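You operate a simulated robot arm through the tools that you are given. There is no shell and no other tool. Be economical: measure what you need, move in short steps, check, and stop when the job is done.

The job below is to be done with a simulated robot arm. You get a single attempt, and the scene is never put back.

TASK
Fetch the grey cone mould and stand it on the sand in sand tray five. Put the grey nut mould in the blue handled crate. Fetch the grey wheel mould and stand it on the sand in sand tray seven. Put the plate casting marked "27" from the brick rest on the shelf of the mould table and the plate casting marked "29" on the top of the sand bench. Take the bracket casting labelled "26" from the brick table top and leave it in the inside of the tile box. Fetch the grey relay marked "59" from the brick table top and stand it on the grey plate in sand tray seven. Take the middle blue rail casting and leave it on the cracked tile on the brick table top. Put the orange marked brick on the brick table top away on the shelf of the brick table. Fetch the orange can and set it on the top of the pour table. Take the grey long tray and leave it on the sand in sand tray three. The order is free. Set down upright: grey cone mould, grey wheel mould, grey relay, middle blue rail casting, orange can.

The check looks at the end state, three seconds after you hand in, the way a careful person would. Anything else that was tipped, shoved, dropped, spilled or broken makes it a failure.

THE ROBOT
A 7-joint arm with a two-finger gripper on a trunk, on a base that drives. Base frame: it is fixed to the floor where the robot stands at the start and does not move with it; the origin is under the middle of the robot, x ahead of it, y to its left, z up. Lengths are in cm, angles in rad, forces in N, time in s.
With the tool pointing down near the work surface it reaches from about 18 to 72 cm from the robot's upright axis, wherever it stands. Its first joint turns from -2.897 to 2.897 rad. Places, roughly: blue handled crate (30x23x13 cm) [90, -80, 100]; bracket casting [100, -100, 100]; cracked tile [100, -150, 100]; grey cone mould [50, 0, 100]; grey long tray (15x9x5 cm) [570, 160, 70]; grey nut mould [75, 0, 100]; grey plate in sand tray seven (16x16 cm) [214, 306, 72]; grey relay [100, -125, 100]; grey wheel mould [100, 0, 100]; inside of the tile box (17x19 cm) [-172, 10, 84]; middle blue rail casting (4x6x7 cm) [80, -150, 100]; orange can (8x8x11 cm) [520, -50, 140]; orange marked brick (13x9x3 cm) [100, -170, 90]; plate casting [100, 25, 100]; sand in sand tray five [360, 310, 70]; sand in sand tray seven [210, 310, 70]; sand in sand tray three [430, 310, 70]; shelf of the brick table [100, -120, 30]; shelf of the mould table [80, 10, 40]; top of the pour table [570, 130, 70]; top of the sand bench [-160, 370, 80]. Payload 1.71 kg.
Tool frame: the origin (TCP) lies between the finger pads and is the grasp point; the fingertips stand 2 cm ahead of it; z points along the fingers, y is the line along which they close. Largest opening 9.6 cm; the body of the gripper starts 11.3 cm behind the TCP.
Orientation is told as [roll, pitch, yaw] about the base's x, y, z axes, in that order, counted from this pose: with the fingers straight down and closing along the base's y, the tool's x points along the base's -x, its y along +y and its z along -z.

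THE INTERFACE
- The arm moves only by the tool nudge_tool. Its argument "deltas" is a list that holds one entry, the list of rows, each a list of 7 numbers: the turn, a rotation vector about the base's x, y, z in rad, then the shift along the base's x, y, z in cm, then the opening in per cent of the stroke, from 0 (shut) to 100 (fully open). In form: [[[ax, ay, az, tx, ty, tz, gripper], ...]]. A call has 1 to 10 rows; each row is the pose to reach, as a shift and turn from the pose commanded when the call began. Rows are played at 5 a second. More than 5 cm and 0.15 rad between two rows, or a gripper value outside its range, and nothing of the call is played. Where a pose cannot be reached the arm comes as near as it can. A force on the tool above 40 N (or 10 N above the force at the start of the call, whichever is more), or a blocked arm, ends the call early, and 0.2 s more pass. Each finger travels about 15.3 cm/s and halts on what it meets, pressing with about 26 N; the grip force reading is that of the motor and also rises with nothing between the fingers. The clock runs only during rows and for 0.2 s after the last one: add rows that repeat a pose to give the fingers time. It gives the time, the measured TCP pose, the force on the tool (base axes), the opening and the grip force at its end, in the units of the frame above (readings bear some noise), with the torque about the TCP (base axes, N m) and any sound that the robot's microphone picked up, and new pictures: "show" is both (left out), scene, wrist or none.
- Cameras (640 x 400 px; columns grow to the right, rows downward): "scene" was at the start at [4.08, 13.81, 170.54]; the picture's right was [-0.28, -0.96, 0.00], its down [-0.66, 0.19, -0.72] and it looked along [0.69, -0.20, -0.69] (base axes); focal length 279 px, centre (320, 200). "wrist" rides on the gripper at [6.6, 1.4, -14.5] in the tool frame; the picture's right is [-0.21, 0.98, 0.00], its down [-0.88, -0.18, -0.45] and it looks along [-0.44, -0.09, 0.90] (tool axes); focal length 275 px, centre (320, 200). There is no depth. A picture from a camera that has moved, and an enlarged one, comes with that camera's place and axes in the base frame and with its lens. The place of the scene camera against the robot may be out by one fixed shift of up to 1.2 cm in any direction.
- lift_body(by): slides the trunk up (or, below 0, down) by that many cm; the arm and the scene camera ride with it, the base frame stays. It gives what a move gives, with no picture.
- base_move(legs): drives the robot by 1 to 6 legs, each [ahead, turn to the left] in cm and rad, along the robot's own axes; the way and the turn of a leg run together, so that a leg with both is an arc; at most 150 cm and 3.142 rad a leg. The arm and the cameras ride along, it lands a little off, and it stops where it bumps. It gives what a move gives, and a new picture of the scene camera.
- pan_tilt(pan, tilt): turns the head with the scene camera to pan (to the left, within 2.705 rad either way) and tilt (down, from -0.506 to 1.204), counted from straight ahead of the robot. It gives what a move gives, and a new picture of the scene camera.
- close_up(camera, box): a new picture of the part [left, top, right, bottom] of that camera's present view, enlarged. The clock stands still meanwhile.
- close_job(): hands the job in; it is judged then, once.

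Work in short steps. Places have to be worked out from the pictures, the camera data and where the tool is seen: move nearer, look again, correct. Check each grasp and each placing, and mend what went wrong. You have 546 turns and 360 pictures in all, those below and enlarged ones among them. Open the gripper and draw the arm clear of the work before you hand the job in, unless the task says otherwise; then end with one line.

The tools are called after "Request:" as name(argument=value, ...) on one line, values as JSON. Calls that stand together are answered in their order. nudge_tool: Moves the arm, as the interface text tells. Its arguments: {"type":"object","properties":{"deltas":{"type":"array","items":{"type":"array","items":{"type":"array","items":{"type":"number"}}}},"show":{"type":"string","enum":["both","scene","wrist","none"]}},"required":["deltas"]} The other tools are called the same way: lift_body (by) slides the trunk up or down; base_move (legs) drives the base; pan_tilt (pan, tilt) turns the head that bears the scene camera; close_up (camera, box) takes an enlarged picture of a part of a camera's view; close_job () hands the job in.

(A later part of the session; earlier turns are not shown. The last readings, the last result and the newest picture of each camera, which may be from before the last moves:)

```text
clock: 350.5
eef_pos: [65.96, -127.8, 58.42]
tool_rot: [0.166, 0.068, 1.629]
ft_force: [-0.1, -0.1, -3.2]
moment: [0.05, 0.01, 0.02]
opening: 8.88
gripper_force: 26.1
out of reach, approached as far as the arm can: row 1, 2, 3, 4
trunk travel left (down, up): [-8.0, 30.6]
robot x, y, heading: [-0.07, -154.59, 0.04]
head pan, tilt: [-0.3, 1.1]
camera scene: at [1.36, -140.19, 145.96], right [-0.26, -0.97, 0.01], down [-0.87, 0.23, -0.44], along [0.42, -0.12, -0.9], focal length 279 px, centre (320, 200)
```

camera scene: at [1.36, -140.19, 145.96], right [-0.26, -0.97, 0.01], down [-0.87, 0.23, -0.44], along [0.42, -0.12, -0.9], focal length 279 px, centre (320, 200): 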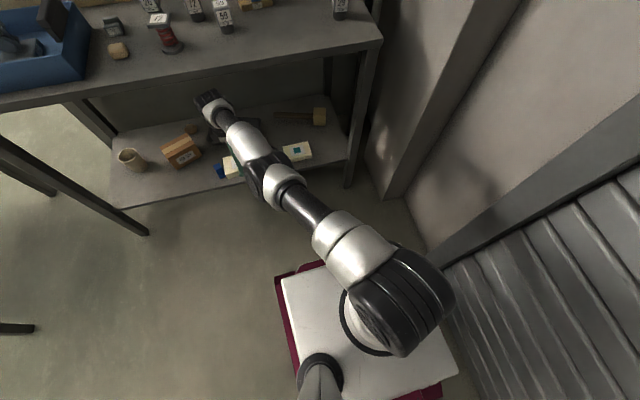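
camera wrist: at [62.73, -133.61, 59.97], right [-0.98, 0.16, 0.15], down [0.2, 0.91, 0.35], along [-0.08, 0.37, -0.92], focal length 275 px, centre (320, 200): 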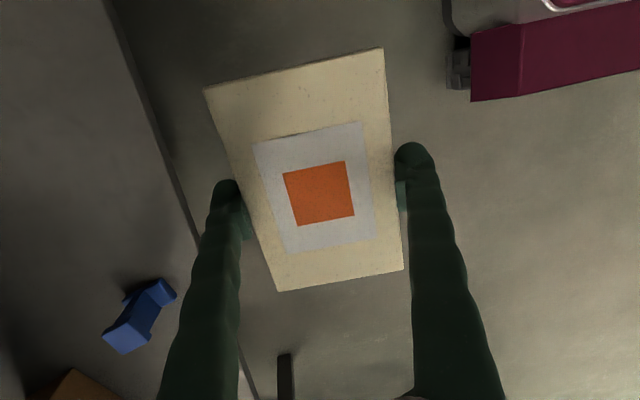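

It rises. I back the base 20 cm to clear the table and continue up.

Request:
base_move(legs=[[-20, 0]])

Request:
nudge_tool(deltas=[[[0, 0, 0, -1, 0, 4, 0], [0, 0, 0, -2, 0, 8, 0], [0, 0, 0, -3, 0, 12, 0], [0, 0, 0, -4, 0, 16, 0], [0, 0, 0, -6, 0, 20, 0], [0, 0, 0, -8, 0, 24, 0]]], show="scene")

```text
clock: 352.2
eef_pos: [45.76, -128.58, 58.21]
tool_rot: [0.165, 0.067, 1.631]
ft_force: [0.2, 0.6, -3.9]
moment: [0.01, 0.0, 0.0]
opening: 8.87
gripper_force: 25.7
trunk travel left (down, up): [-8.0, 30.6]
robot x, y, heading: [-19.75, -155.51, 0.04]
head pan, tilt: [-0.3, 1.1]
camera scene: at [-18.75, -141.0, 145.96], right [-0.26, -0.97, 0.01], down [-0.87, 0.23, -0.44], along [0.42, -0.12, -0.9], focal length 279 px, centre (320, 200)
```

scene: 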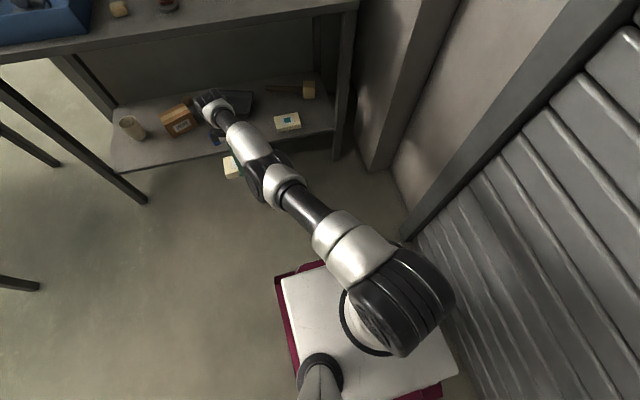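

```text
clock: 353.6
eef_pos: [43.91, -124.44, 82.95]
tool_rot: [0.212, 0.097, 1.649]
ft_force: [-0.7, -0.5, -3.2]
moment: [0.07, 0.0, 0.02]
opening: 8.55
gripper_force: 25.7
out of reach, approached as far as the arm can: row 1, 2, 3, 4, 5, 6
trunk travel left (down, up): [-8.0, 30.6]
robot x, y, heading: [-19.64, -155.36, 0.037]
head pan, tilt: [-0.3, 1.1]
camera scene: at [-18.78, -140.99, 145.96], right [-0.26, -0.97, 0.01], down [-0.87, 0.23, -0.44], along [0.42, -0.12, -0.9], focal length 279 px, centre (320, 200)
```

scene: 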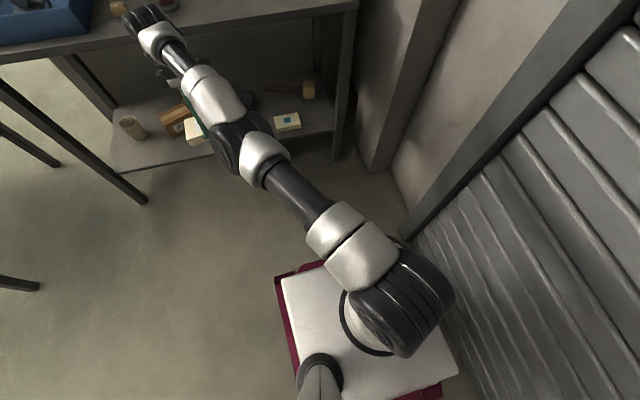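

Now move inward at this height to bend the elbow again.

Request:
nudge_tool(deltas=[[[-0.02, -0.05, 0, -3, -1, 1, 0], [-0.04, -0.1, 0, -6, -2, 2, 0], [-0.06, -0.15, 0, -9, -3, 3, 0], [-0.06, -0.2, 0, -12, -4, 4, 0], [-0.06, -0.2, 0, -15, -5, 5, 0], [-0.06, -0.2, 0, -18, -6, 6, 0]]], show="both")

```text
clock: 355.0
eef_pos: [43.95, -120.27, 92.92]
tool_rot: [0.002, 0.169, 1.622]
ft_force: [0.7, -0.1, -2.1]
moment: [0.0, -0.02, 0.02]
opening: 8.55
gripper_force: 26.0
out of reach, approached as far as the arm can: row 1, 2, 3, 4, 5, 6
trunk travel left (down, up): [-8.0, 30.6]
robot x, y, heading: [-19.71, -155.68, 0.041]
head pan, tilt: [-0.3, 1.1]
camera scene: at [-18.74, -140.97, 145.96], right [-0.26, -0.97, 0.01], down [-0.87, 0.23, -0.44], along [0.42, -0.12, -0.9], focal length 279 px, centre (320, 200)
camera wrist: at [42.81, -124.45, 108.44], right [-0.99, 0.15, -0.03], down [0.14, 0.95, 0.29], along [0.07, 0.28, -0.96], focal length 275 px, centre (320, 200)
```

scene: 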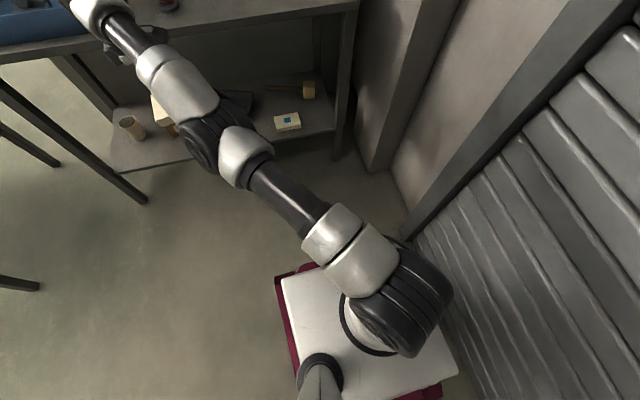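
wrist: 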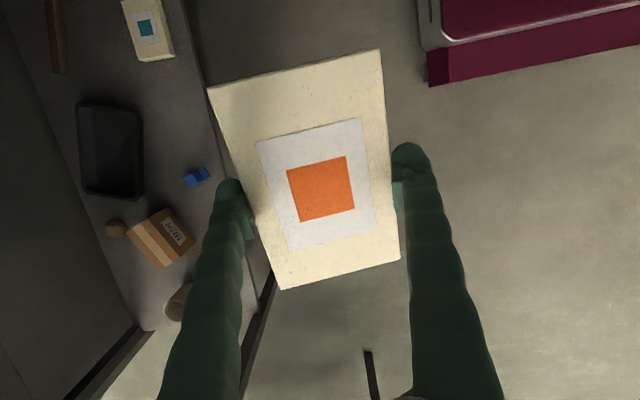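

I try un-yawing the tool back toward 0, which may release the joint limit.

Request:
nudge_tool(deltas=[[[0, 0, -0.12, -2, -1, 2, 0], [0, 0, -0.24, -4, -2, 4, 0], [0, 0, -0.36, -6, -3, 6, 0], [0, 0, -0.48, -8, -4, 8, 0], [0, 0, -0.6, -10, -5, 10, 0], [0, 0, -0.72, -12, -6, 12, 0], [0, 0, -0.84, -14, -7, 14, 0], [0, 0, -0.96, -16, -8, 16, 0]]], show="both")

```text
clock: 356.8
eef_pos: [27.58, -128.53, 109.76]
tool_rot: [-0.049, 0.139, 0.645]
ft_force: [0.1, 0.0, -3.9]
moment: [0.0, 0.0, -0.02]
opening: 8.53
gripper_force: 25.8
out of reach, approached as far as the arm can: row 1, 2, 3, 4
trunk travel left (down, up): [-8.0, 30.6]
robot x, y, heading: [-20.06, -155.27, 0.04]
head pan, tilt: [-0.3, 1.1]
camera scene: at [-18.68, -140.98, 145.96], right [-0.26, -0.97, 0.01], down [-0.87, 0.23, -0.44], along [0.42, -0.12, -0.9], focal length 279 px, centre (320, 200)
camera wrist: at [22.79, -129.62, 125.03], right [-0.43, 0.9, -0.08], down [0.84, 0.43, 0.33], along [0.33, 0.08, -0.94], focal length 275 px, centre (320, 200)
```

scene: 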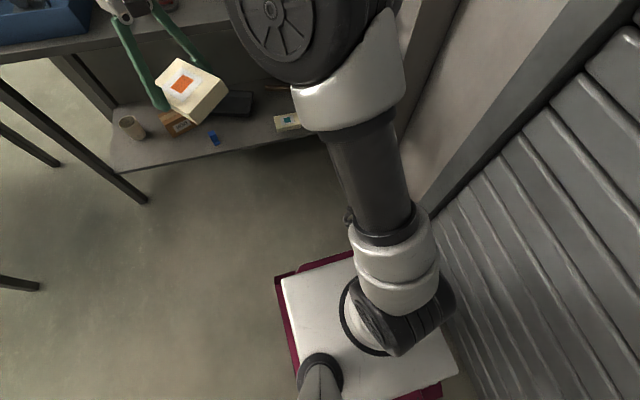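
wrist: 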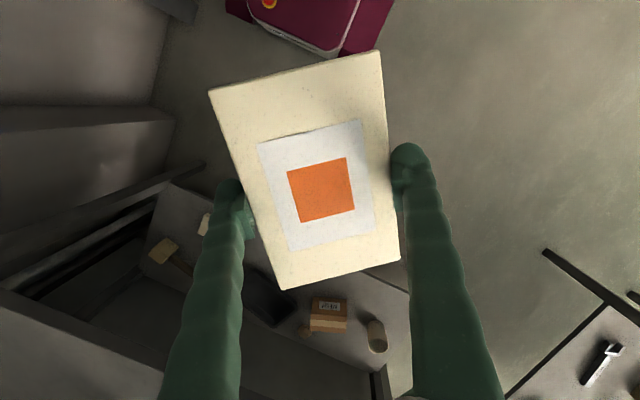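

The elbow is back up. I level the tool, keep z ~112, and check the grip.

Request:
nudge_tool(deltas=[[[0.06, -0.04, 0, 0, 0, 0.5, 0], [0.122, -0.082, 0, 0, 0, 1, 0], [0.122, -0.082, 0, 0, 0, 1, 0]]], show="wrist")

```text
clock: 357.6
eef_pos: [27.47, -128.4, 110.69]
tool_rot: [-0.003, -0.001, 0.652]
ft_force: [-0.1, 0.6, -3.2]
moment: [0.01, -0.01, 0.03]
opening: 8.55
gripper_force: 26.7
trunk travel left (down, up): [-8.0, 30.6]
robot x, y, heading: [-20.49, -155.29, 0.039]
head pan, tilt: [-0.3, 1.1]
camera wrist: at [21.56, -131.5, 125.23], right [-0.43, 0.9, 0.0], down [0.81, 0.39, 0.44], along [0.4, 0.19, -0.9], focal length 275 px, centre (320, 200)
```

wrist: 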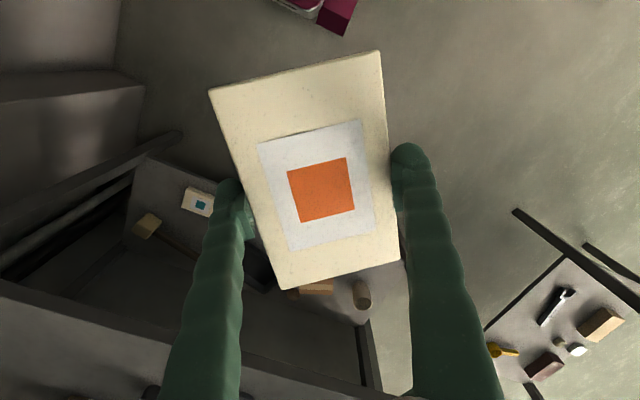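

Good grip. I bring the hand to the front centre, then reposition the robot nearer to (23, −140).

Request:
nudge_tool(deltas=[[[0, 0, 0.1, -1, -4, 0, 0], [0, 0, 0.2, -2, -8, 0, 0], [0, 0, 0.3, -3, -12, 0, 0], [0, 0, 0.4, -4, -16, 0, 0], [0, 0, 0.5, -5, -20, 0, 0]]], show="none")

Request:
base_move(legs=[[0, 0.29], [46, 0], [0, -0.32]])

```text
clock: 358.8
eef_pos: [22.43, -148.36, 110.63]
tool_rot: [-0.002, 0.001, 1.154]
ft_force: [-0.4, 0.9, -2.9]
moment: [0.01, -0.03, -0.02]
opening: 8.54
gripper_force: 25.9
trunk travel left (down, up): [-8.0, 30.6]
robot x, y, heading: [-20.37, -155.74, 0.042]
head pan, tilt: [-0.3, 1.1]
```

```text
clock: 363.9
eef_pos: [65.97, -135.34, 110.71]
tool_rot: [-0.002, 0.0, 1.113]
ft_force: [0.1, 0.1, -2.2]
moment: [0.0, -0.01, -0.04]
opening: 8.51
gripper_force: 26.6
trunk travel left (down, up): [-8.0, 30.6]
robot x, y, heading: [22.81, -140.39, -0.001]
head pan, tilt: [-0.3, 1.1]
camera scene: at [24.98, -126.26, 145.96], right [-0.29, -0.96, 0.0], down [-0.86, 0.26, -0.44], along [0.42, -0.13, -0.9], focal length 279 px, centre (320, 200)
```

scene: 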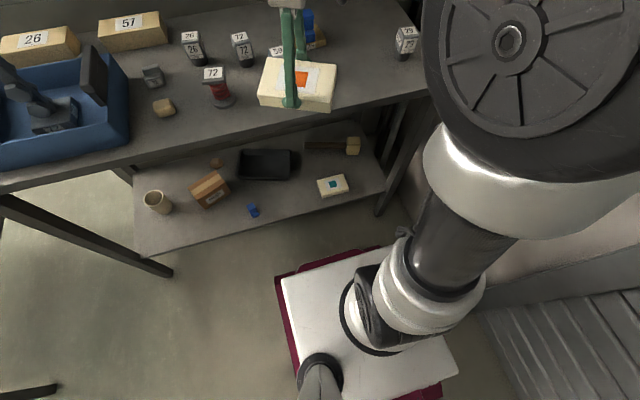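

Now I set yaw to 90°, draw the hand to x 60 and lower the trunk fully.

Request:
nudge_tool(deltas=[[[0, 0, 0.12, -2, 0.5, 0, 0], [0, 0, 0.24, -4, 1, 0, 0], [0, 0, 0.36, -6, 1.5, 0, 0], [0, 0, 0.457, -6.5, 2, 0, 0]]], show="none")

Request:
lift_body(by=-8)

Request:
nudge_tool(deltas=[[[0, 0, 0, 0, 0, -4.8, 0], [0, 0, 0, 0, 0, -9.6, 0], [0, 0, 0, 0, 0, -14.4, 0], [0, 0, 0, 0, 0, -19.2, 0], [0, 0, 0, 0, 0, -24, 0], [0, 0, 0, 0, 0, -28.8, 0], [0, 0, 0, 0, 0, -33.6, 0], [0, 0, 0, 0, 0, -38.4, 0], [0, 0, 0, 0, 0, -43.2, 0], [0, 0, 0, 0, 0, -48, 0]]], show="scene")

```text
clock: 364.9
eef_pos: [57.74, -133.24, 111.34]
tool_rot: [-0.016, -0.007, 1.573]
ft_force: [0.9, 0.3, -2.7]
moment: [0.04, -0.05, -0.02]
opening: 8.53
gripper_force: 25.5
trunk travel left (down, up): [-8.0, 30.6]
robot x, y, heading: [23.33, -140.44, 0.005]
head pan, tilt: [-0.3, 1.1]
```

```text
clock: 366.1
eef_pos: [57.89, -133.31, 103.47]
tool_rot: [-0.017, -0.007, 1.572]
ft_force: [0.3, 0.7, -3.6]
moment: [-0.01, -0.01, 0.0]
opening: 8.54
gripper_force: 26.2
trunk travel left (down, up): [0.0, 38.6]
robot x, y, heading: [23.02, -140.23, 0.002]
head pan, tilt: [-0.3, 1.1]
```

```text
clock: 368.3
eef_pos: [57.84, -133.55, 55.61]
tool_rot: [-0.016, -0.009, 1.57]
ft_force: [-0.3, -0.8, -3.7]
moment: [0.05, -0.05, -0.04]
opening: 8.56
gripper_force: 26.6
trunk travel left (down, up): [0.0, 38.6]
robot x, y, heading: [23.6, -140.25, 0.004]
head pan, tilt: [-0.3, 1.1]
camera scene: at [24.85, -126.27, 138.06], right [-0.29, -0.96, 0.0], down [-0.86, 0.26, -0.44], along [0.42, -0.13, -0.9], focal length 279 px, centre (320, 200)
```

scene: 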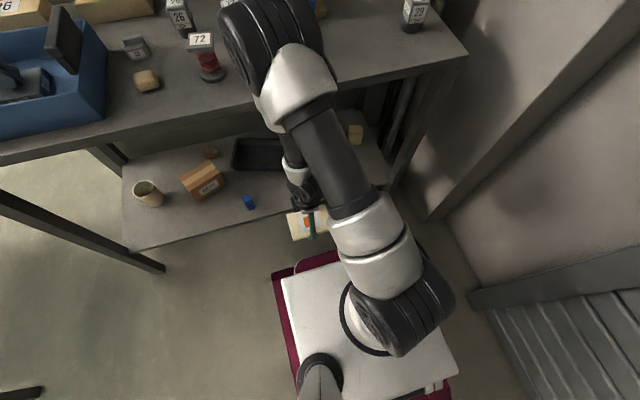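

I back the base 5 cm for elbow clearance, then go forward in steps.

Request:
base_move(legs=[[-5, 0]])

Request:
nudge_tool(deltas=[[[0, 0, 0, 4, 0, -1.5, 0], [0, 0, 0, 8, 0, -3, 0], [0, 0, 0, 12, 0, -5, 0], [0, 0, 0, 16, 0, -7, 0], [0, 0, 0, 20, 0, -9, 0], [0, 0, 0, 24, 0, -11, 0], [0, 0, 0, 28, 0, -13, 0]]], show="both")

```text
clock: 369.2
eef_pos: [52.78, -133.48, 55.73]
tool_rot: [-0.017, -0.005, 1.571]
ft_force: [-0.6, -0.2, -2.4]
moment: [0.01, -0.04, 0.01]
opening: 8.51
gripper_force: 25.7
trunk travel left (down, up): [0.0, 38.6]
robot x, y, heading: [18.37, -140.6, -0.001]
head pan, tilt: [-0.3, 1.1]
camera scene: at [19.65, -126.26, 138.07], right [-0.29, -0.96, 0.0], down [-0.86, 0.26, -0.44], along [0.42, -0.13, -0.9], focal length 279 px, centre (320, 200)
```

scene: 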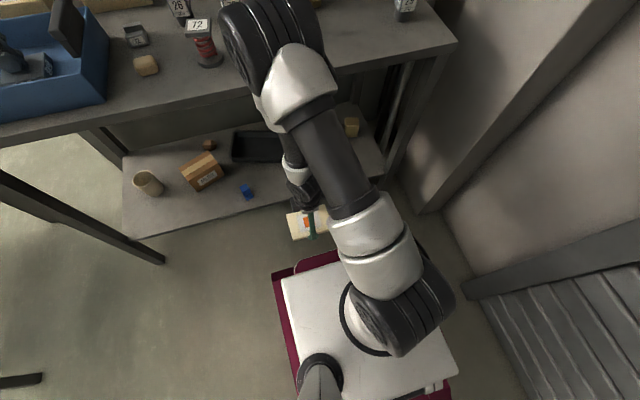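

```text
clock: 370.9
eef_pos: [79.6, -133.48, 43.27]
tool_rot: [-0.033, -0.007, 1.57]
ft_force: [1.0, 0.5, -2.1]
moment: [-0.04, 0.03, 0.0]
opening: 8.49
gripper_force: 26.1
trunk travel left (down, up): [0.0, 38.6]
robot x, y, heading: [17.95, -140.89, 0.003]
head pan, tilt: [-0.3, 1.1]
camera scene: at [18.51, -126.27, 138.08], right [-0.29, -0.96, 0.0], down [-0.86, 0.26, -0.45], along [0.43, -0.13, -0.89], focal length 279 px, centre (320, 200)
camera wrist: at [77.91, -140.2, 57.82], right [-0.98, 0.21, -0.03], down [0.17, 0.87, 0.46], along [0.12, 0.44, -0.89], focal length 275 px, centre (320, 200)
```

scene: 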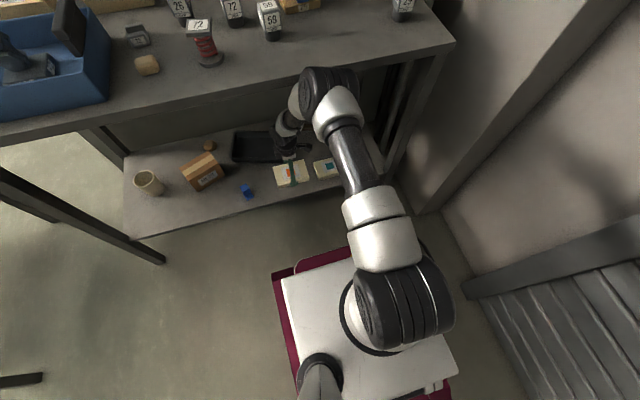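
wrist: 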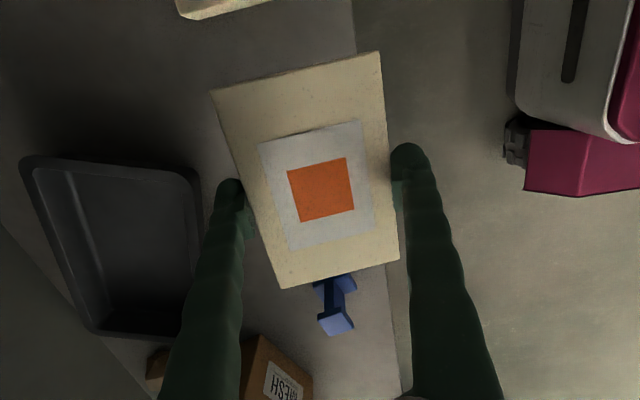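

Good. I move x +3.3 and lower to contact in fine steps.

Request:
nudge_tool(deltas=[[[0, 0, 0, 1.5, -0.3, -1.5, 0], [0, 0, 0, 3.3, -0.5, -4, 0], [0, 0, 0, 3.3, -0.5, -6.5, 0], [0, 0, 0, 3.3, -0.5, -7.5, 0], [0, 0, 0, 3.3, -0.5, -8, 0], [0, 0, 0, 3.3, -0.5, -8.4, 0], [0, 0, 0, 3.3, -0.5, -8.8, 0], [0, 0, 0, 3.3, -0.5, -9.2, 0]]], show="wrist")

```text
clock: 372.6
eef_pos: [83.45, -133.96, 33.82]
tool_rot: [-0.027, -0.008, 1.569]
ft_force: [-0.8, -0.5, -3.7]
moment: [-0.01, -0.02, -0.04]
opening: 8.49
gripper_force: 26.0
trunk travel left (down, up): [0.0, 38.6]
robot x, y, heading: [18.6, -140.62, 0.005]
head pan, tilt: [-0.3, 1.1]
camera wrist: at [81.65, -140.84, 48.36], right [-0.98, 0.21, -0.03], down [0.17, 0.87, 0.46], along [0.12, 0.44, -0.89], focal length 275 px, centre (320, 200)
```

wrist: 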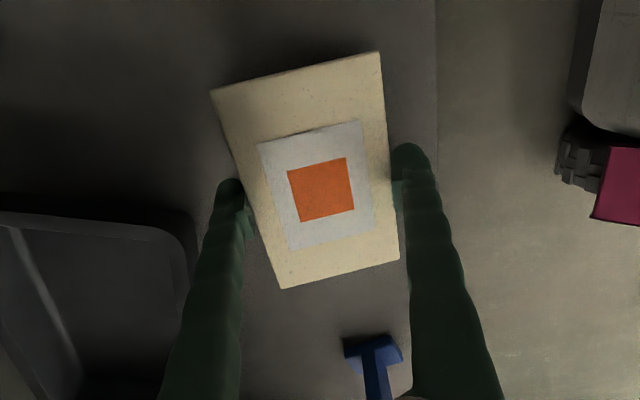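

Continue.

Request:
nudge_tool(deltas=[[[0, 0, 0, 0, 0, -0.3, 0], [0, 0, 0, 0, 0, -0.6, 0], [0, 0, 0, 0, 0, -0.9, 0], [0, 0, 0, 0, 0, -1.2, 0], [0, 0, 0, 0, 0, -1.5, 0], [0, 0, 0, 0, 0, -1.8, 0], [0, 0, 0, 0, 0, -2.1, 0]]], show="none")

```text
clock: 374.2
eef_pos: [83.7, -134.04, 32.08]
tool_rot: [-0.035, -0.008, 1.572]
ft_force: [1.2, -0.7, 35.8]
moment: [-0.42, -0.07, -0.08]
opening: 9.05
gripper_force: 25.7
trunk travel left (down, up): [0.0, 38.6]
robot x, y, heading: [18.28, -140.47, 0.003]
head pan, tilt: [-0.3, 1.1]
```

Contact (36 N). Ease up 0.4, open, and rise.

Request:
nudge_tool(deltas=[[[0, 0, 0, 0, 0, 0.3, 0], [0, 0, 0, 0, 0, 0.3, 100], [0, 0, 0, 0, 0, 0.3, 100], [0, 0, 0, 0, 0, 0.3, 100], [0, 0, 0, 0, 0, 1.5, 100], [0, 0, 0, 0, 0, 3, 100], [0, 0, 0, 0, 0, 5, 100]]], show="wrist")

```text
clock: 375.9
eef_pos: [83.36, -134.03, 36.81]
tool_rot: [-0.027, -0.009, 1.571]
ft_force: [0.7, -0.6, 0.4]
moment: [-0.03, 0.02, -0.01]
opening: 9.62
gripper_force: 0.1
trunk travel left (down, up): [0.0, 38.6]
robot x, y, heading: [18.48, -140.57, 0.004]
head pan, tilt: [-0.3, 1.1]
camera wrist: at [81.69, -140.75, 51.33], right [-0.98, 0.21, -0.03], down [0.17, 0.87, 0.46], along [0.12, 0.44, -0.89], focal length 275 px, centre (320, 200)
```

wrist: 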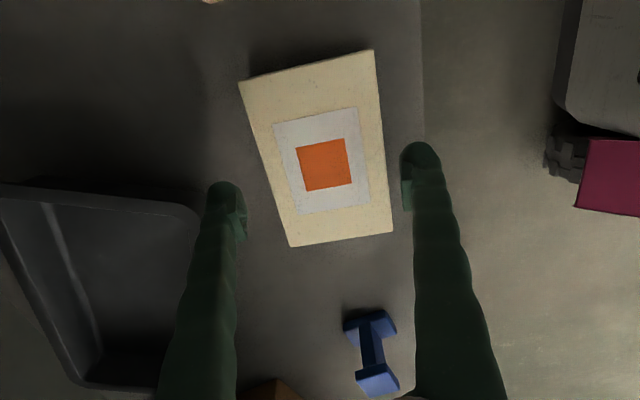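

Brick is on the shelf. I withdraw the arm.

Request:
nudge_tool(deltas=[[[0, 0, 0, -1, 0, 4, 100], [0, 0, 0, -4, 0, 7, 100], [0, 0, 0, -8, 0, 9, 100], [0, 0, 0, -12, 0, 11, 100], [0, 0, 0, -16, 0, 13, 100], [0, 0, 0, -20, 0, 15, 100], [0, 0, 0, -24, 0, 17, 100], [0, 0, 0, -28, 0, 19, 100]]], show="none")

Request:
nudge_tool(deltas=[[[0, 0, -0.14, 0, 0, 4, 100], [0, 0, -0.28, 0, 0, 8.5, 100], [0, 0, -0.42, 0, 0, 13, 100], [0, 0, -0.56, 0, 0, 17.5, 100], [0, 0, -0.7, 0, 0, 22, 100], [0, 0, -0.84, 0, 0, 26.5, 100], [0, 0, -0.98, 0, 0, 31, 100], [0, 0, -1.12, 0, 0, 35, 100], [0, 0, -1.26, 0, 0, 39, 100], [0, 0, -1.4, 0, 0, 43, 100]]], show="none")

Request:
lift_body(by=30)

Request:
pan_tilt(pan=0.1, tilt=0.8)

```text
clock: 376.5
eef_pos: [74.84, -134.34, 42.98]
tool_rot: [0.004, -0.007, 1.57]
ft_force: [-0.9, 0.6, 0.3]
moment: [-0.02, -0.16, -0.02]
opening: 9.6
gripper_force: 0.1
trunk travel left (down, up): [0.0, 38.6]
robot x, y, heading: [18.23, -140.7, 0.003]
head pan, tilt: [-0.3, 1.1]
stopped in row 3: the force on the tool passed its limit at 44 N (the readings are from after the stop); the commanded pose is now the measured one
```

```text
clock: 377.9
eef_pos: [66.57, -133.94, 56.74]
tool_rot: [0.182, 0.157, 0.827]
ft_force: [0.7, -0.3, 0.6]
moment: [0.0, 0.01, 0.02]
opening: 9.61
gripper_force: 0.0
trunk travel left (down, up): [0.0, 38.6]
robot x, y, heading: [18.02, -140.46, 0.011]
head pan, tilt: [-0.3, 1.1]
stopped in row 6: the arm was blocked; the commanded pose is now the measured one
```

```text
clock: 379.2
eef_pos: [61.77, -134.13, 66.25]
tool_rot: [0.226, 0.201, 0.841]
ft_force: [0.0, -0.5, -0.1]
moment: [0.0, -0.02, -0.02]
opening: 9.56
gripper_force: 0.0
trunk travel left (down, up): [-9.8, 28.7]
robot x, y, heading: [18.26, -140.77, 0.004]
head pan, tilt: [-0.3, 1.1]
stopped: the force on the tool passed its limit at 64 N (the readings are from after the stop); the commanded pose is now the measured one
```

```text
clock: 380.0
eef_pos: [61.77, -134.32, 65.86]
tool_rot: [0.226, 0.202, 0.841]
ft_force: [0.5, 0.5, -0.2]
moment: [-0.03, 0.03, -0.01]
opening: 9.62
gripper_force: 0.1
trunk travel left (down, up): [-9.8, 28.7]
robot x, y, heading: [18.05, -140.25, 0.008]
head pan, tilt: [0.099, 0.799]
camera scene: at [14.15, -123.65, 150.05], right [0.1, -0.99, 0.0], down [-0.69, -0.07, -0.72], along [0.72, 0.07, -0.69], focal length 279 px, centre (320, 200)
```

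scene: 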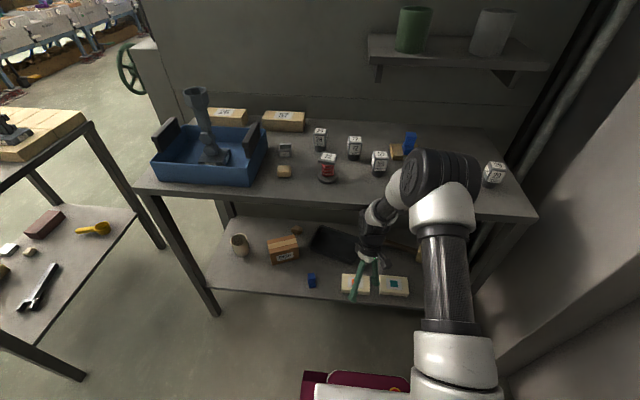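

The wrist (which sits beyond the hand) touched the table's underside while rising too early. I back the base straight out first.

Request:
base_move(legs=[[-25, 0]])

```text
clock: 381.9
eef_pos: [39.2, -134.66, 64.4]
tool_rot: [0.243, 0.22, 0.833]
ft_force: [-0.3, 1.0, 0.2]
moment: [-0.02, -0.05, 0.02]
opening: 9.59
gripper_force: 0.0
trunk travel left (down, up): [-9.8, 28.7]
robot x, y, heading: [-6.8, -140.6, -0.001]
head pan, tilt: [0.099, 0.799]
camera scene: at [-2.27, -123.66, 149.93], right [0.1, -1.0, 0.0], down [-0.73, -0.07, -0.68], along [0.68, 0.07, -0.73], focal length 279 px, centre (320, 200)
```

scene: 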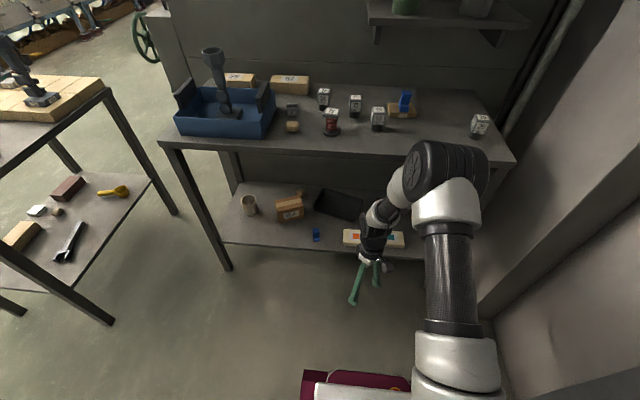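

All items look intact. I level the tool, raise arm and trunk.

Request:
nudge_tool(deltas=[[[0, -0.1, -0.1, 0, 0, 4, 100], [0, -0.2, -0.2, 0, 0, 8, 100], [0, -0.3, -0.3, 0, 0, 12, 100], [0, -0.328, -0.4, 0, 0, 16, 100], [0, -0.328, -0.5, 0, 0, 20, 100], [0, -0.328, -0.6, 0, 0, 24, 100], [0, -0.328, -0.7, 0, 0, 28, 100], [0, -0.328, -0.8, 0, 0, 32, 100]]], show="none")

Request:
close_up(camera="scene", box=[150, 60, 520, 280])

```text
clock: 383.7
eef_pos: [37.9, -134.47, 97.2]
tool_rot: [0.096, -0.084, 0.014]
ft_force: [0.7, 0.7, 0.8]
moment: [0.01, 0.0, 0.02]
opening: 9.61
gripper_force: 0.0
trunk travel left (down, up): [-9.8, 28.7]
robot x, y, heading: [-6.42, -140.59, -0.006]
head pan, tilt: [0.099, 0.799]
```

```text
1.73 times, centred on (335, 170) of scene
camera zoom: at [-2.68, -123.66, 149.97], right [0.1, -1.0, 0.0], down [-0.72, -0.07, -0.69], along [0.68, 0.07, -0.73], focal length 483 px, centre (294, 252)
```

zoom: 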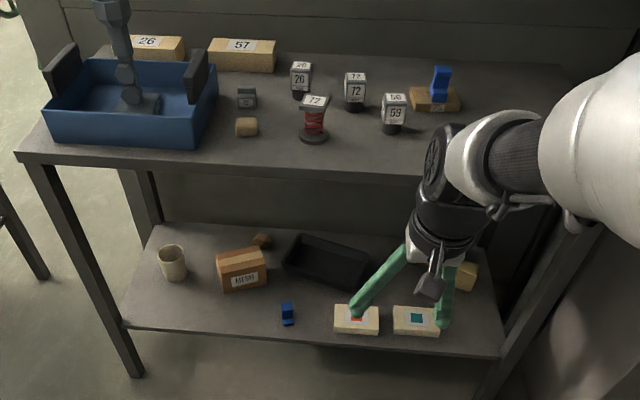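

All in place. Now relay 59: I raise the trunk, drive forward and look.

Request:
lift_body(by=20.2)

Request:
nudge_tool(deltas=[[[-0.05, 0.04, 0, 0, 0, 1, 100], [-0.096, 0.084, 0, 0, 0, 3, 100], [-0.096, 0.084, 0, 0, 0, 6, 100]]], show="none")

Request:
base_move(legs=[[38, 0]])

Request:
nudge_tool(deltas=[[[0, 0, 0, 1.5, 0, 0, 100], [0, 0, 0, 3, 0, 0, 100]]], show="both")

```text
clock: 385.9
eef_pos: [38.02, -134.52, 117.26]
tool_rot: [0.098, -0.084, 0.015]
ft_force: [0.1, 0.5, -0.5]
moment: [-0.01, 0.0, 0.03]
opening: 9.61
gripper_force: 0.1
trunk travel left (down, up): [-30.0, 8.5]
robot x, y, heading: [-6.79, -140.85, 0.005]
head pan, tilt: [0.099, 0.799]
```

```text
clock: 386.7
eef_pos: [38.01, -134.45, 123.36]
tool_rot: [0.002, 0.002, 0.02]
ft_force: [0.2, -0.7, 0.6]
moment: [-0.02, 0.0, -0.01]
opening: 9.6
gripper_force: 0.1
trunk travel left (down, up): [-30.0, 8.5]
robot x, y, heading: [-6.24, -140.31, -0.004]
head pan, tilt: [0.099, 0.799]
```

```text
clock: 389.2
eef_pos: [75.69, -134.26, 123.15]
tool_rot: [0.004, 0.004, 0.024]
ft_force: [0.3, 0.2, -0.9]
moment: [0.01, 0.0, 0.01]
opening: 9.63
gripper_force: 0.1
trunk travel left (down, up): [-30.0, 8.5]
robot x, y, heading: [31.23, -140.48, 0.005]
head pan, tilt: [0.099, 0.799]
camera scene: at [35.37, -123.63, 170.12], right [0.1, -0.99, 0.0], down [-0.73, -0.07, -0.68], along [0.68, 0.07, -0.73], focal length 279 px, centre (320, 200)
```

scene: 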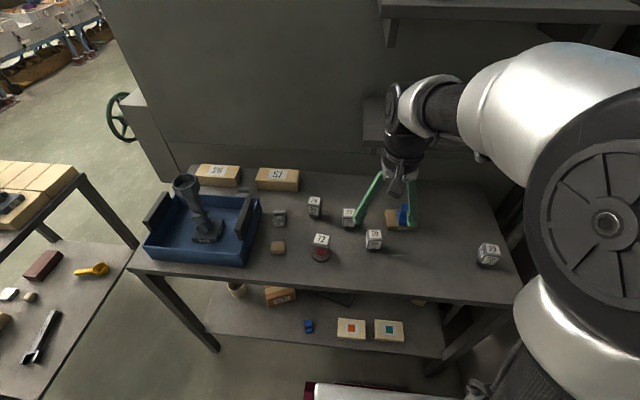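

```text
clock: 389.8
eef_pos: [77.37, -134.36, 123.44]
tool_rot: [0.003, -0.007, 0.023]
ft_force: [-0.3, -0.8, -0.6]
moment: [0.02, 0.09, -0.01]
opening: 9.62
gripper_force: 0.0
trunk travel left (down, up): [-30.0, 8.5]
robot x, y, heading: [31.29, -140.37, 0.002]
head pan, tilt: [0.099, 0.799]
camera scene: at [35.94, -123.63, 170.1], right [0.1, -0.99, 0.0], down [-0.73, -0.07, -0.68], along [0.68, 0.07, -0.73], focal length 279 px, centre (320, 200)
camera wrist: at [70.75, -133.25, 138.08], right [0.18, 0.98, 0.0], down [0.88, -0.17, 0.45], along [0.44, -0.08, -0.89], focal length 275 px, centre (320, 200)
```

scene: 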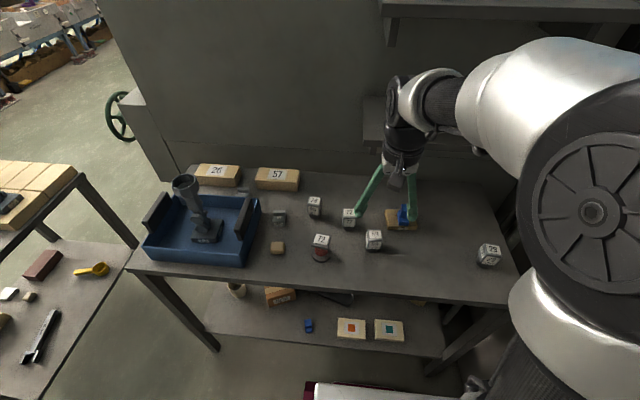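
wrist: 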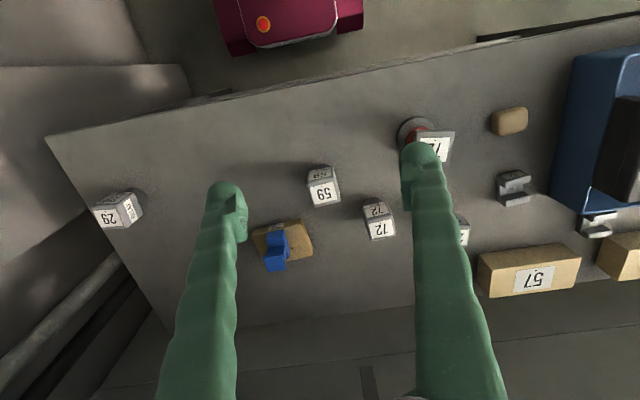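

Zoom on relay 59.

Request:
close_up(camera="wrist", box=[290, 150, 400, 250])

Request:
close_up(camera="wrist", box=[480, 150, 640, 310])

```text
4.00 times, centred on (345, 200) of wrist
camera zoom: at [70.75, -133.25, 138.08], right [0.18, 0.98, 0.0], down [0.88, -0.17, 0.45], along [0.44, -0.08, -0.89], focal length 1101 px, centre (220, 200)
```

zoom: 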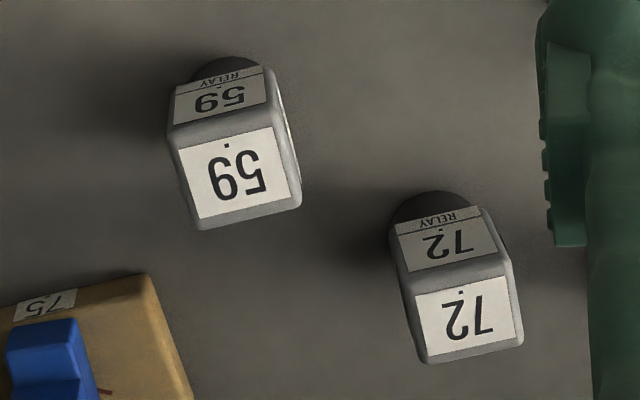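

```text
2.50 times, centred on (560, 230) of wrist
camera zoom: at [70.75, -133.25, 138.08], right [0.18, 0.98, 0.0], down [0.88, -0.17, 0.45], along [0.44, -0.08, -0.89], focal length 688 px, centre (-280, 125)
```

zoom: 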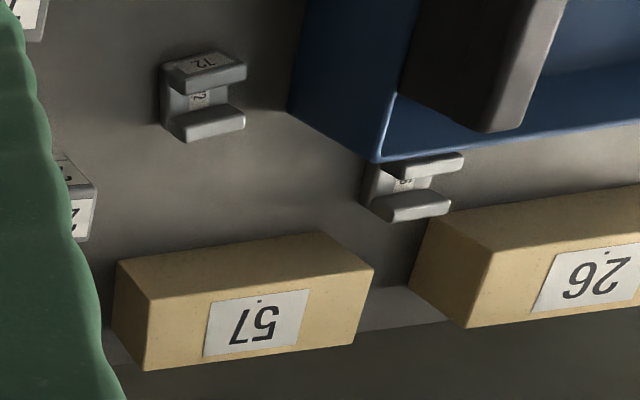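

Relay 59 is axis-aligned, about 4 cm wide, top centre near (89.2, −135.9). I go over it and down to z 103 to check.

Request:
nudge_tool(deltas=[[[0, 0, 0, 3, -0.4, -3, 100], [0, 0.005, 0, 6.5, -0.8, -6, 90], [0, 0.007, 0, 10, -1.2, -9, 80], [0, 0.007, 0, 11.8, -1.5, -13, 75], [0, 0.007, 0, 11.8, -1.5, -17, 75], [0, 0.007, 0, 11.8, -1.5, -20, 75], [0, 0.007, 0, 11.8, -1.5, -20, 75]]], show="wrist")

```text
clock: 391.4
eef_pos: [88.39, -135.7, 103.58]
tool_rot: [0.003, -0.007, 0.024]
ft_force: [-0.4, -0.6, 0.5]
moment: [-0.02, -0.03, -0.02]
opening: 7.19
gripper_force: 0.1
trunk travel left (down, up): [-30.0, 8.5]
robot x, y, heading: [30.96, -140.82, -0.001]
head pan, tilt: [0.099, 0.799]
camera wrist: at [81.73, -134.58, 118.16], right [0.18, 0.98, 0.0], down [0.88, -0.17, 0.45], along [0.44, -0.08, -0.89], focal length 275 px, centre (320, 200)
```

wrist: 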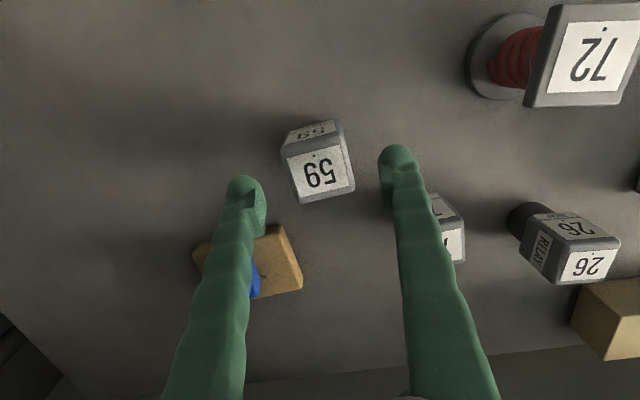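

Centred. Lower to z 98.8 and close.

Request:
nudge_tool(deltas=[[[0, 0, 0, 0.2, 0, -2, 75], [0, 0, 0, 0.2, 0, -3.8, 75], [0, 0, 0, 0.2, 0, -4.8, 75], [0, 0, 0, 0.2, 0, -4.8, 55], [0, 0, 0, 0.2, 0, -4.8, 35], [0, 0, 0, 0.2, 0, -4.8, 0], [0, 0, 0, 0.2, 0, -4.8, 0], [0, 0, 0, 0.2, 0, -3.5, 0], [0, 0, 0, 0.2, 0, 0, 0]]], show="wrist")

```text
clock: 393.4
eef_pos: [88.78, -135.6, 104.03]
tool_rot: [0.004, -0.007, 0.023]
ft_force: [-0.3, -0.3, -1.4]
moment: [-0.02, -0.05, 0.02]
opening: 4.49
gripper_force: 26.2
trunk travel left (down, up): [-30.0, 8.5]
robot x, y, heading: [31.13, -140.38, 0.008]
head pan, tilt: [0.099, 0.799]
camera wrist: at [81.99, -134.64, 118.51], right [0.18, 0.98, 0.0], down [0.88, -0.17, 0.45], along [0.44, -0.08, -0.89], focal length 275 px, centre (320, 200)
```

wrist: 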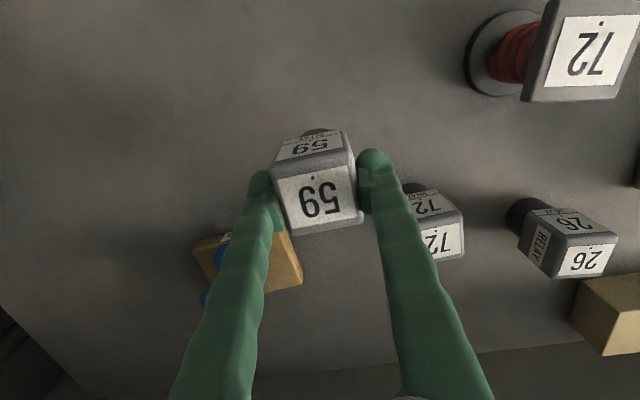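

Relay held. I raise it, draw it in, and drive toward tray seven.

Request:
nudge_tool(deltas=[[[0, 0, 0, 0, 0, 4.5, 0], [0, 0, 0, -2, 0, 9, 0], [0, 0, 0, -4, 0, 13.5, 0], [0, 0, 0, -6, 0, 18, 0], [0, 0, 0, -9, 0, 21, 0], [0, 0, 0, -13, -1, 22, 0], [0, 0, 0, -17, -2, 22, 0]]], show="none")

Request:
base_move(legs=[[-25, 0], [0, 1.72], [101, 0], [101, 0], [0, -1.19], [138, 0]])

```text
clock: 395.0
eef_pos: [71.74, -137.81, 125.75]
tool_rot: [0.003, -0.007, 0.024]
ft_force: [0.3, -0.1, -0.7]
moment: [0.01, -0.06, -0.02]
opening: 4.45
gripper_force: 25.9
trunk travel left (down, up): [-30.0, 8.5]
robot x, y, heading: [31.21, -140.36, 0.004]
head pan, tilt: [0.099, 0.799]
```

```text
clock: 422.9
eef_pos: [124.4, 153.46, 125.68]
tool_rot: [0.004, -0.006, 0.553]
ft_force: [0.2, 0.0, -1.6]
moment: [0.0, 0.0, 0.02]
opening: 4.43
gripper_force: 25.9
trunk travel left (down, up): [-30.0, 8.5]
robot x, y, heading: [90.99, 130.67, 0.53]
head pan, tilt: [0.099, 0.799]
camera scene: at [85.96, 147.65, 170.13], right [0.59, -0.81, 0.0], down [-0.59, -0.43, -0.68], along [0.55, 0.4, -0.73], focal length 279 px, centre (320, 200)
```

scene: 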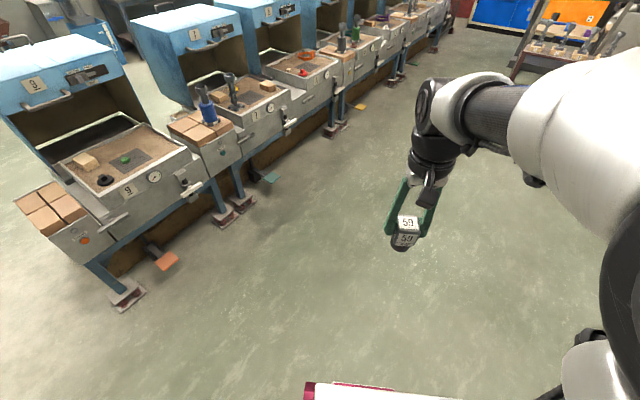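

Continue to tray seven.

Request:
base_move(legs=[[141, -0.02], [0, 1.055], [38, 0]])

Request:
nudge_tool(deltas=[[[0, 0, 0, 0, 0.5, 0, 0], [0, 0, 0, 0, 0.5, 0, 0]]], show="both")

```text
clock: 435.6
eef_pos: [210.44, 277.69, 126.31]
tool_rot: [0.002, -0.022, 1.589]
ft_force: [0.8, -0.8, -1.1]
moment: [0.03, 0.03, 0.05]
opening: 4.43
gripper_force: 26.0
trunk travel left (down, up): [-30.0, 8.5]
robot x, y, heading: [212.73, 238.86, 1.567]
head pan, tilt: [0.099, 0.799]
camera scene: at [195.8, 244.48, 170.13], right [1.0, 0.1, 0.0], down [0.07, -0.72, -0.69], along [-0.07, 0.68, -0.73], focal length 279 px, centre (320, 200)
```

scene: 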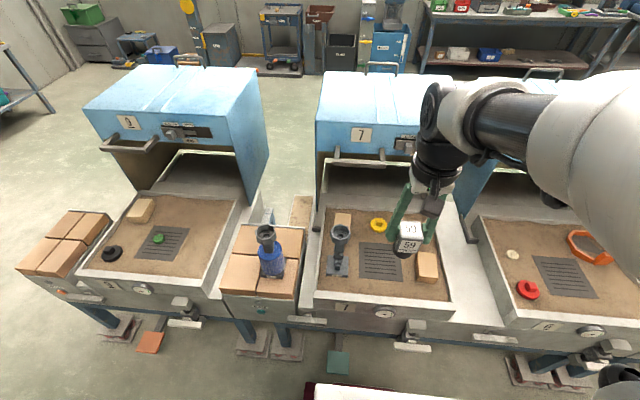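

```text
clock: 436.2
eef_pos: [210.31, 276.76, 126.75]
tool_rot: [0.002, -0.033, 1.589]
ft_force: [-0.4, 1.2, -2.1]
moment: [-0.08, 0.02, -0.02]
opening: 4.4
gripper_force: 25.8
trunk travel left (down, up): [-30.0, 8.5]
robot x, y, heading: [212.78, 238.99, 1.571]
head pan, tilt: [0.099, 0.799]
camera scene: at [195.85, 245.02, 170.11], right [1.0, 0.1, 0.0], down [0.07, -0.73, -0.68], along [-0.07, 0.68, -0.73], focal length 279 px, centre (320, 200)
camera wrist: at [209.23, 269.68, 141.11], right [-0.98, 0.19, 0.01], down [0.17, 0.86, 0.47], along [0.08, 0.47, -0.88], focal length 275 px, centre (320, 200)
```

scene: 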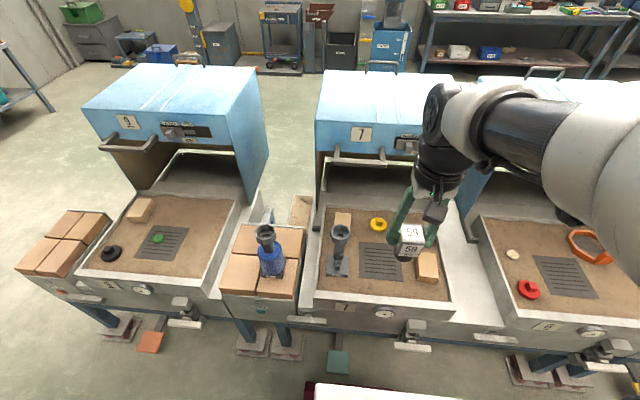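
wrist: 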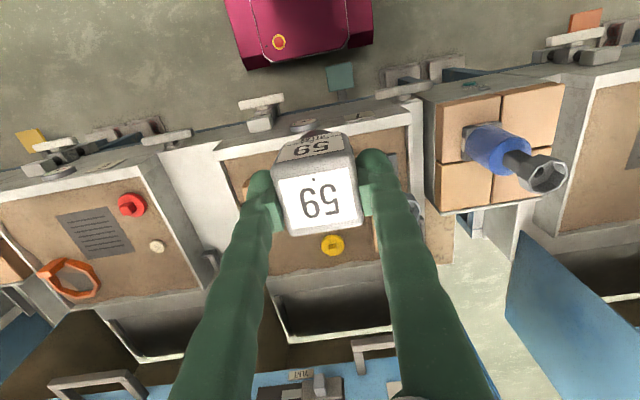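

Plate centre at (213.7, 305.4). I move over it and down to z 86.

Request:
nudge_tool(deltas=[[[-0.01, 0, 0, 0.6, 4.6, 0, 0], [-0.026, 0, 0, 1.2, 9.2, 0, 0], [-0.026, 0, 0, 1.8, 13.8, 0, 0], [-0.026, 0, 0, 2.4, 18.4, 0, 0], [-0.026, 0, 0, 3, 23, 0, 0], [-0.026, 0, 0, 3.6, 27.6, 0, 0], [-0.026, 0, 0, 3.6, 28.6, -4.5, 0], [-0.026, 0, 0, 3.6, 28.6, -9, 0], [-0.026, 0, 0, 3.6, 28.6, -13.5, 0], [-0.026, 0, 0, 3.6, 28.6, -18, 0]]], show="none")

Request:
nudge_tool(deltas=[[[0, 0, 0, 0, 0, -4.5, 0], [0, 0, 0, 0, 0, -9, 0], [0, 0, 0, 0, 0, -13.5, 0], [0, 0, 0, 0, 0, -18, 0], [0, 0, 0, 0, 0, -22, 0]]], show="both")

```text
clock: 438.4
eef_pos: [214.01, 304.98, 108.6]
tool_rot: [0.001, -0.008, 1.59]
ft_force: [-0.3, 0.0, -1.2]
moment: [-0.02, -0.02, -0.01]
opening: 4.42
gripper_force: 26.0
trunk travel left (down, up): [-30.0, 8.5]
robot x, y, heading: [213.04, 239.21, 1.566]
head pan, tilt: [0.099, 0.799]
```

```text
clock: 439.6
eef_pos: [214.18, 305.13, 86.94]
tool_rot: [0.002, -0.01, 1.588]
ft_force: [0.2, 1.2, -0.5]
moment: [0.0, -0.02, -0.05]
opening: 4.43
gripper_force: 25.9
trunk travel left (down, up): [-30.0, 8.5]
robot x, y, heading: [212.51, 239.24, 1.566]
head pan, tilt: [0.099, 0.799]
camera scene: at [195.83, 244.74, 170.12], right [1.0, 0.1, 0.0], down [0.07, -0.73, -0.68], along [-0.07, 0.68, -0.73], focal length 279 px, centre (320, 200)
camera wrist: at [212.91, 298.21, 101.42], right [-0.98, 0.19, 0.0], down [0.17, 0.87, 0.45], along [0.08, 0.45, -0.89], focal length 275 px, centre (320, 200)
```

scene: 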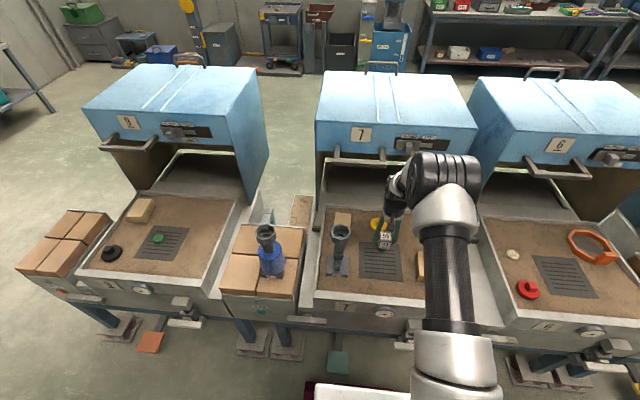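
wrist: 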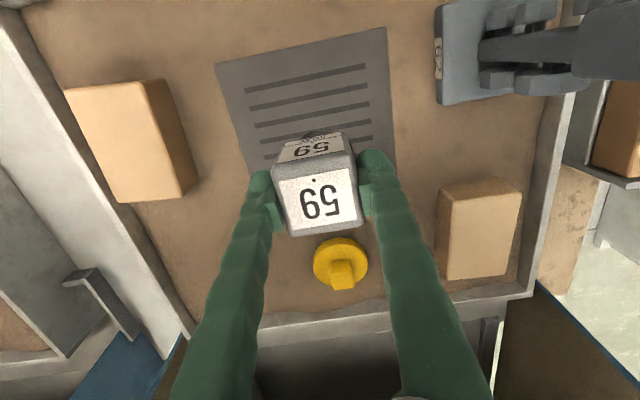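

I shift toward the plate's centre (y −2.5) and lower gently.

Request:
nudge_tool(deltas=[[[0, 0, 0, 0.4, -2.5, -2, 0], [0, 0, 0, 0.4, -2.5, -5, 0], [0, 0, 0, 0.4, -2.5, -6, 0], [0, 0, 0, 0.4, -2.5, -6.5, 0], [0, 0, 0, 0.4, -2.5, -6.9, 0], [0, 0, 0, 0.4, -2.5, -7.2, 0], [0, 0, 0, 0.4, -2.5, -7.5, 0], [0, 0, 0, 0.4, -2.5, -7.8, 0], [0, 0, 0, 0.4, -2.5, -8, 0]]], show="wrist")

```text
clock: 441.6
eef_pos: [214.38, 302.54, 78.92]
tool_rot: [0.002, -0.012, 1.588]
ft_force: [-0.1, 0.0, -1.0]
moment: [-0.03, 0.0, 0.02]
opening: 4.43
gripper_force: 25.7
trunk travel left (down, up): [-30.0, 8.5]
robot x, y, heading: [212.89, 238.95, 1.567]
head pan, tilt: [0.099, 0.799]
camera wrist: at [213.18, 295.66, 93.44], right [-0.98, 0.19, 0.0], down [0.17, 0.87, 0.45], along [0.08, 0.45, -0.89], focal length 275 px, centre (320, 200)
```

wrist: 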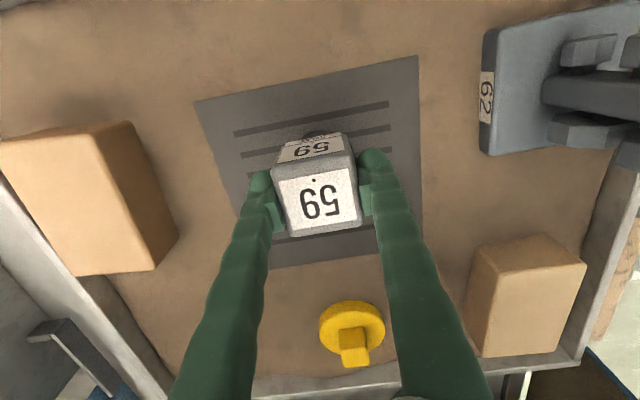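

Over the plate's middle. Fine lowering to contact.

Request:
nudge_tool(deltas=[[[0, 0, 0, 0, 0, -0.25, 0], [0, 0, 0, 0, 0, -0.5, 0], [0, 0, 0, 0, 0, -0.75, 0], [0, 0, 0, 0, 0, -1, 0], [0, 0, 0, 0, 0, -1.25, 0], [0, 0, 0, 0, 0, -1.5, 0]]], show="none")

```text
clock: 443.1
eef_pos: [214.36, 302.46, 77.5]
tool_rot: [0.003, -0.013, 1.588]
ft_force: [-2.4, -1.0, 14.1]
moment: [-0.27, -0.05, -0.05]
opening: 4.42
gripper_force: 26.2
trunk travel left (down, up): [-30.0, 8.5]
robot x, y, heading: [212.33, 239.22, 1.568]
head pan, tilt: [0.099, 0.799]
```

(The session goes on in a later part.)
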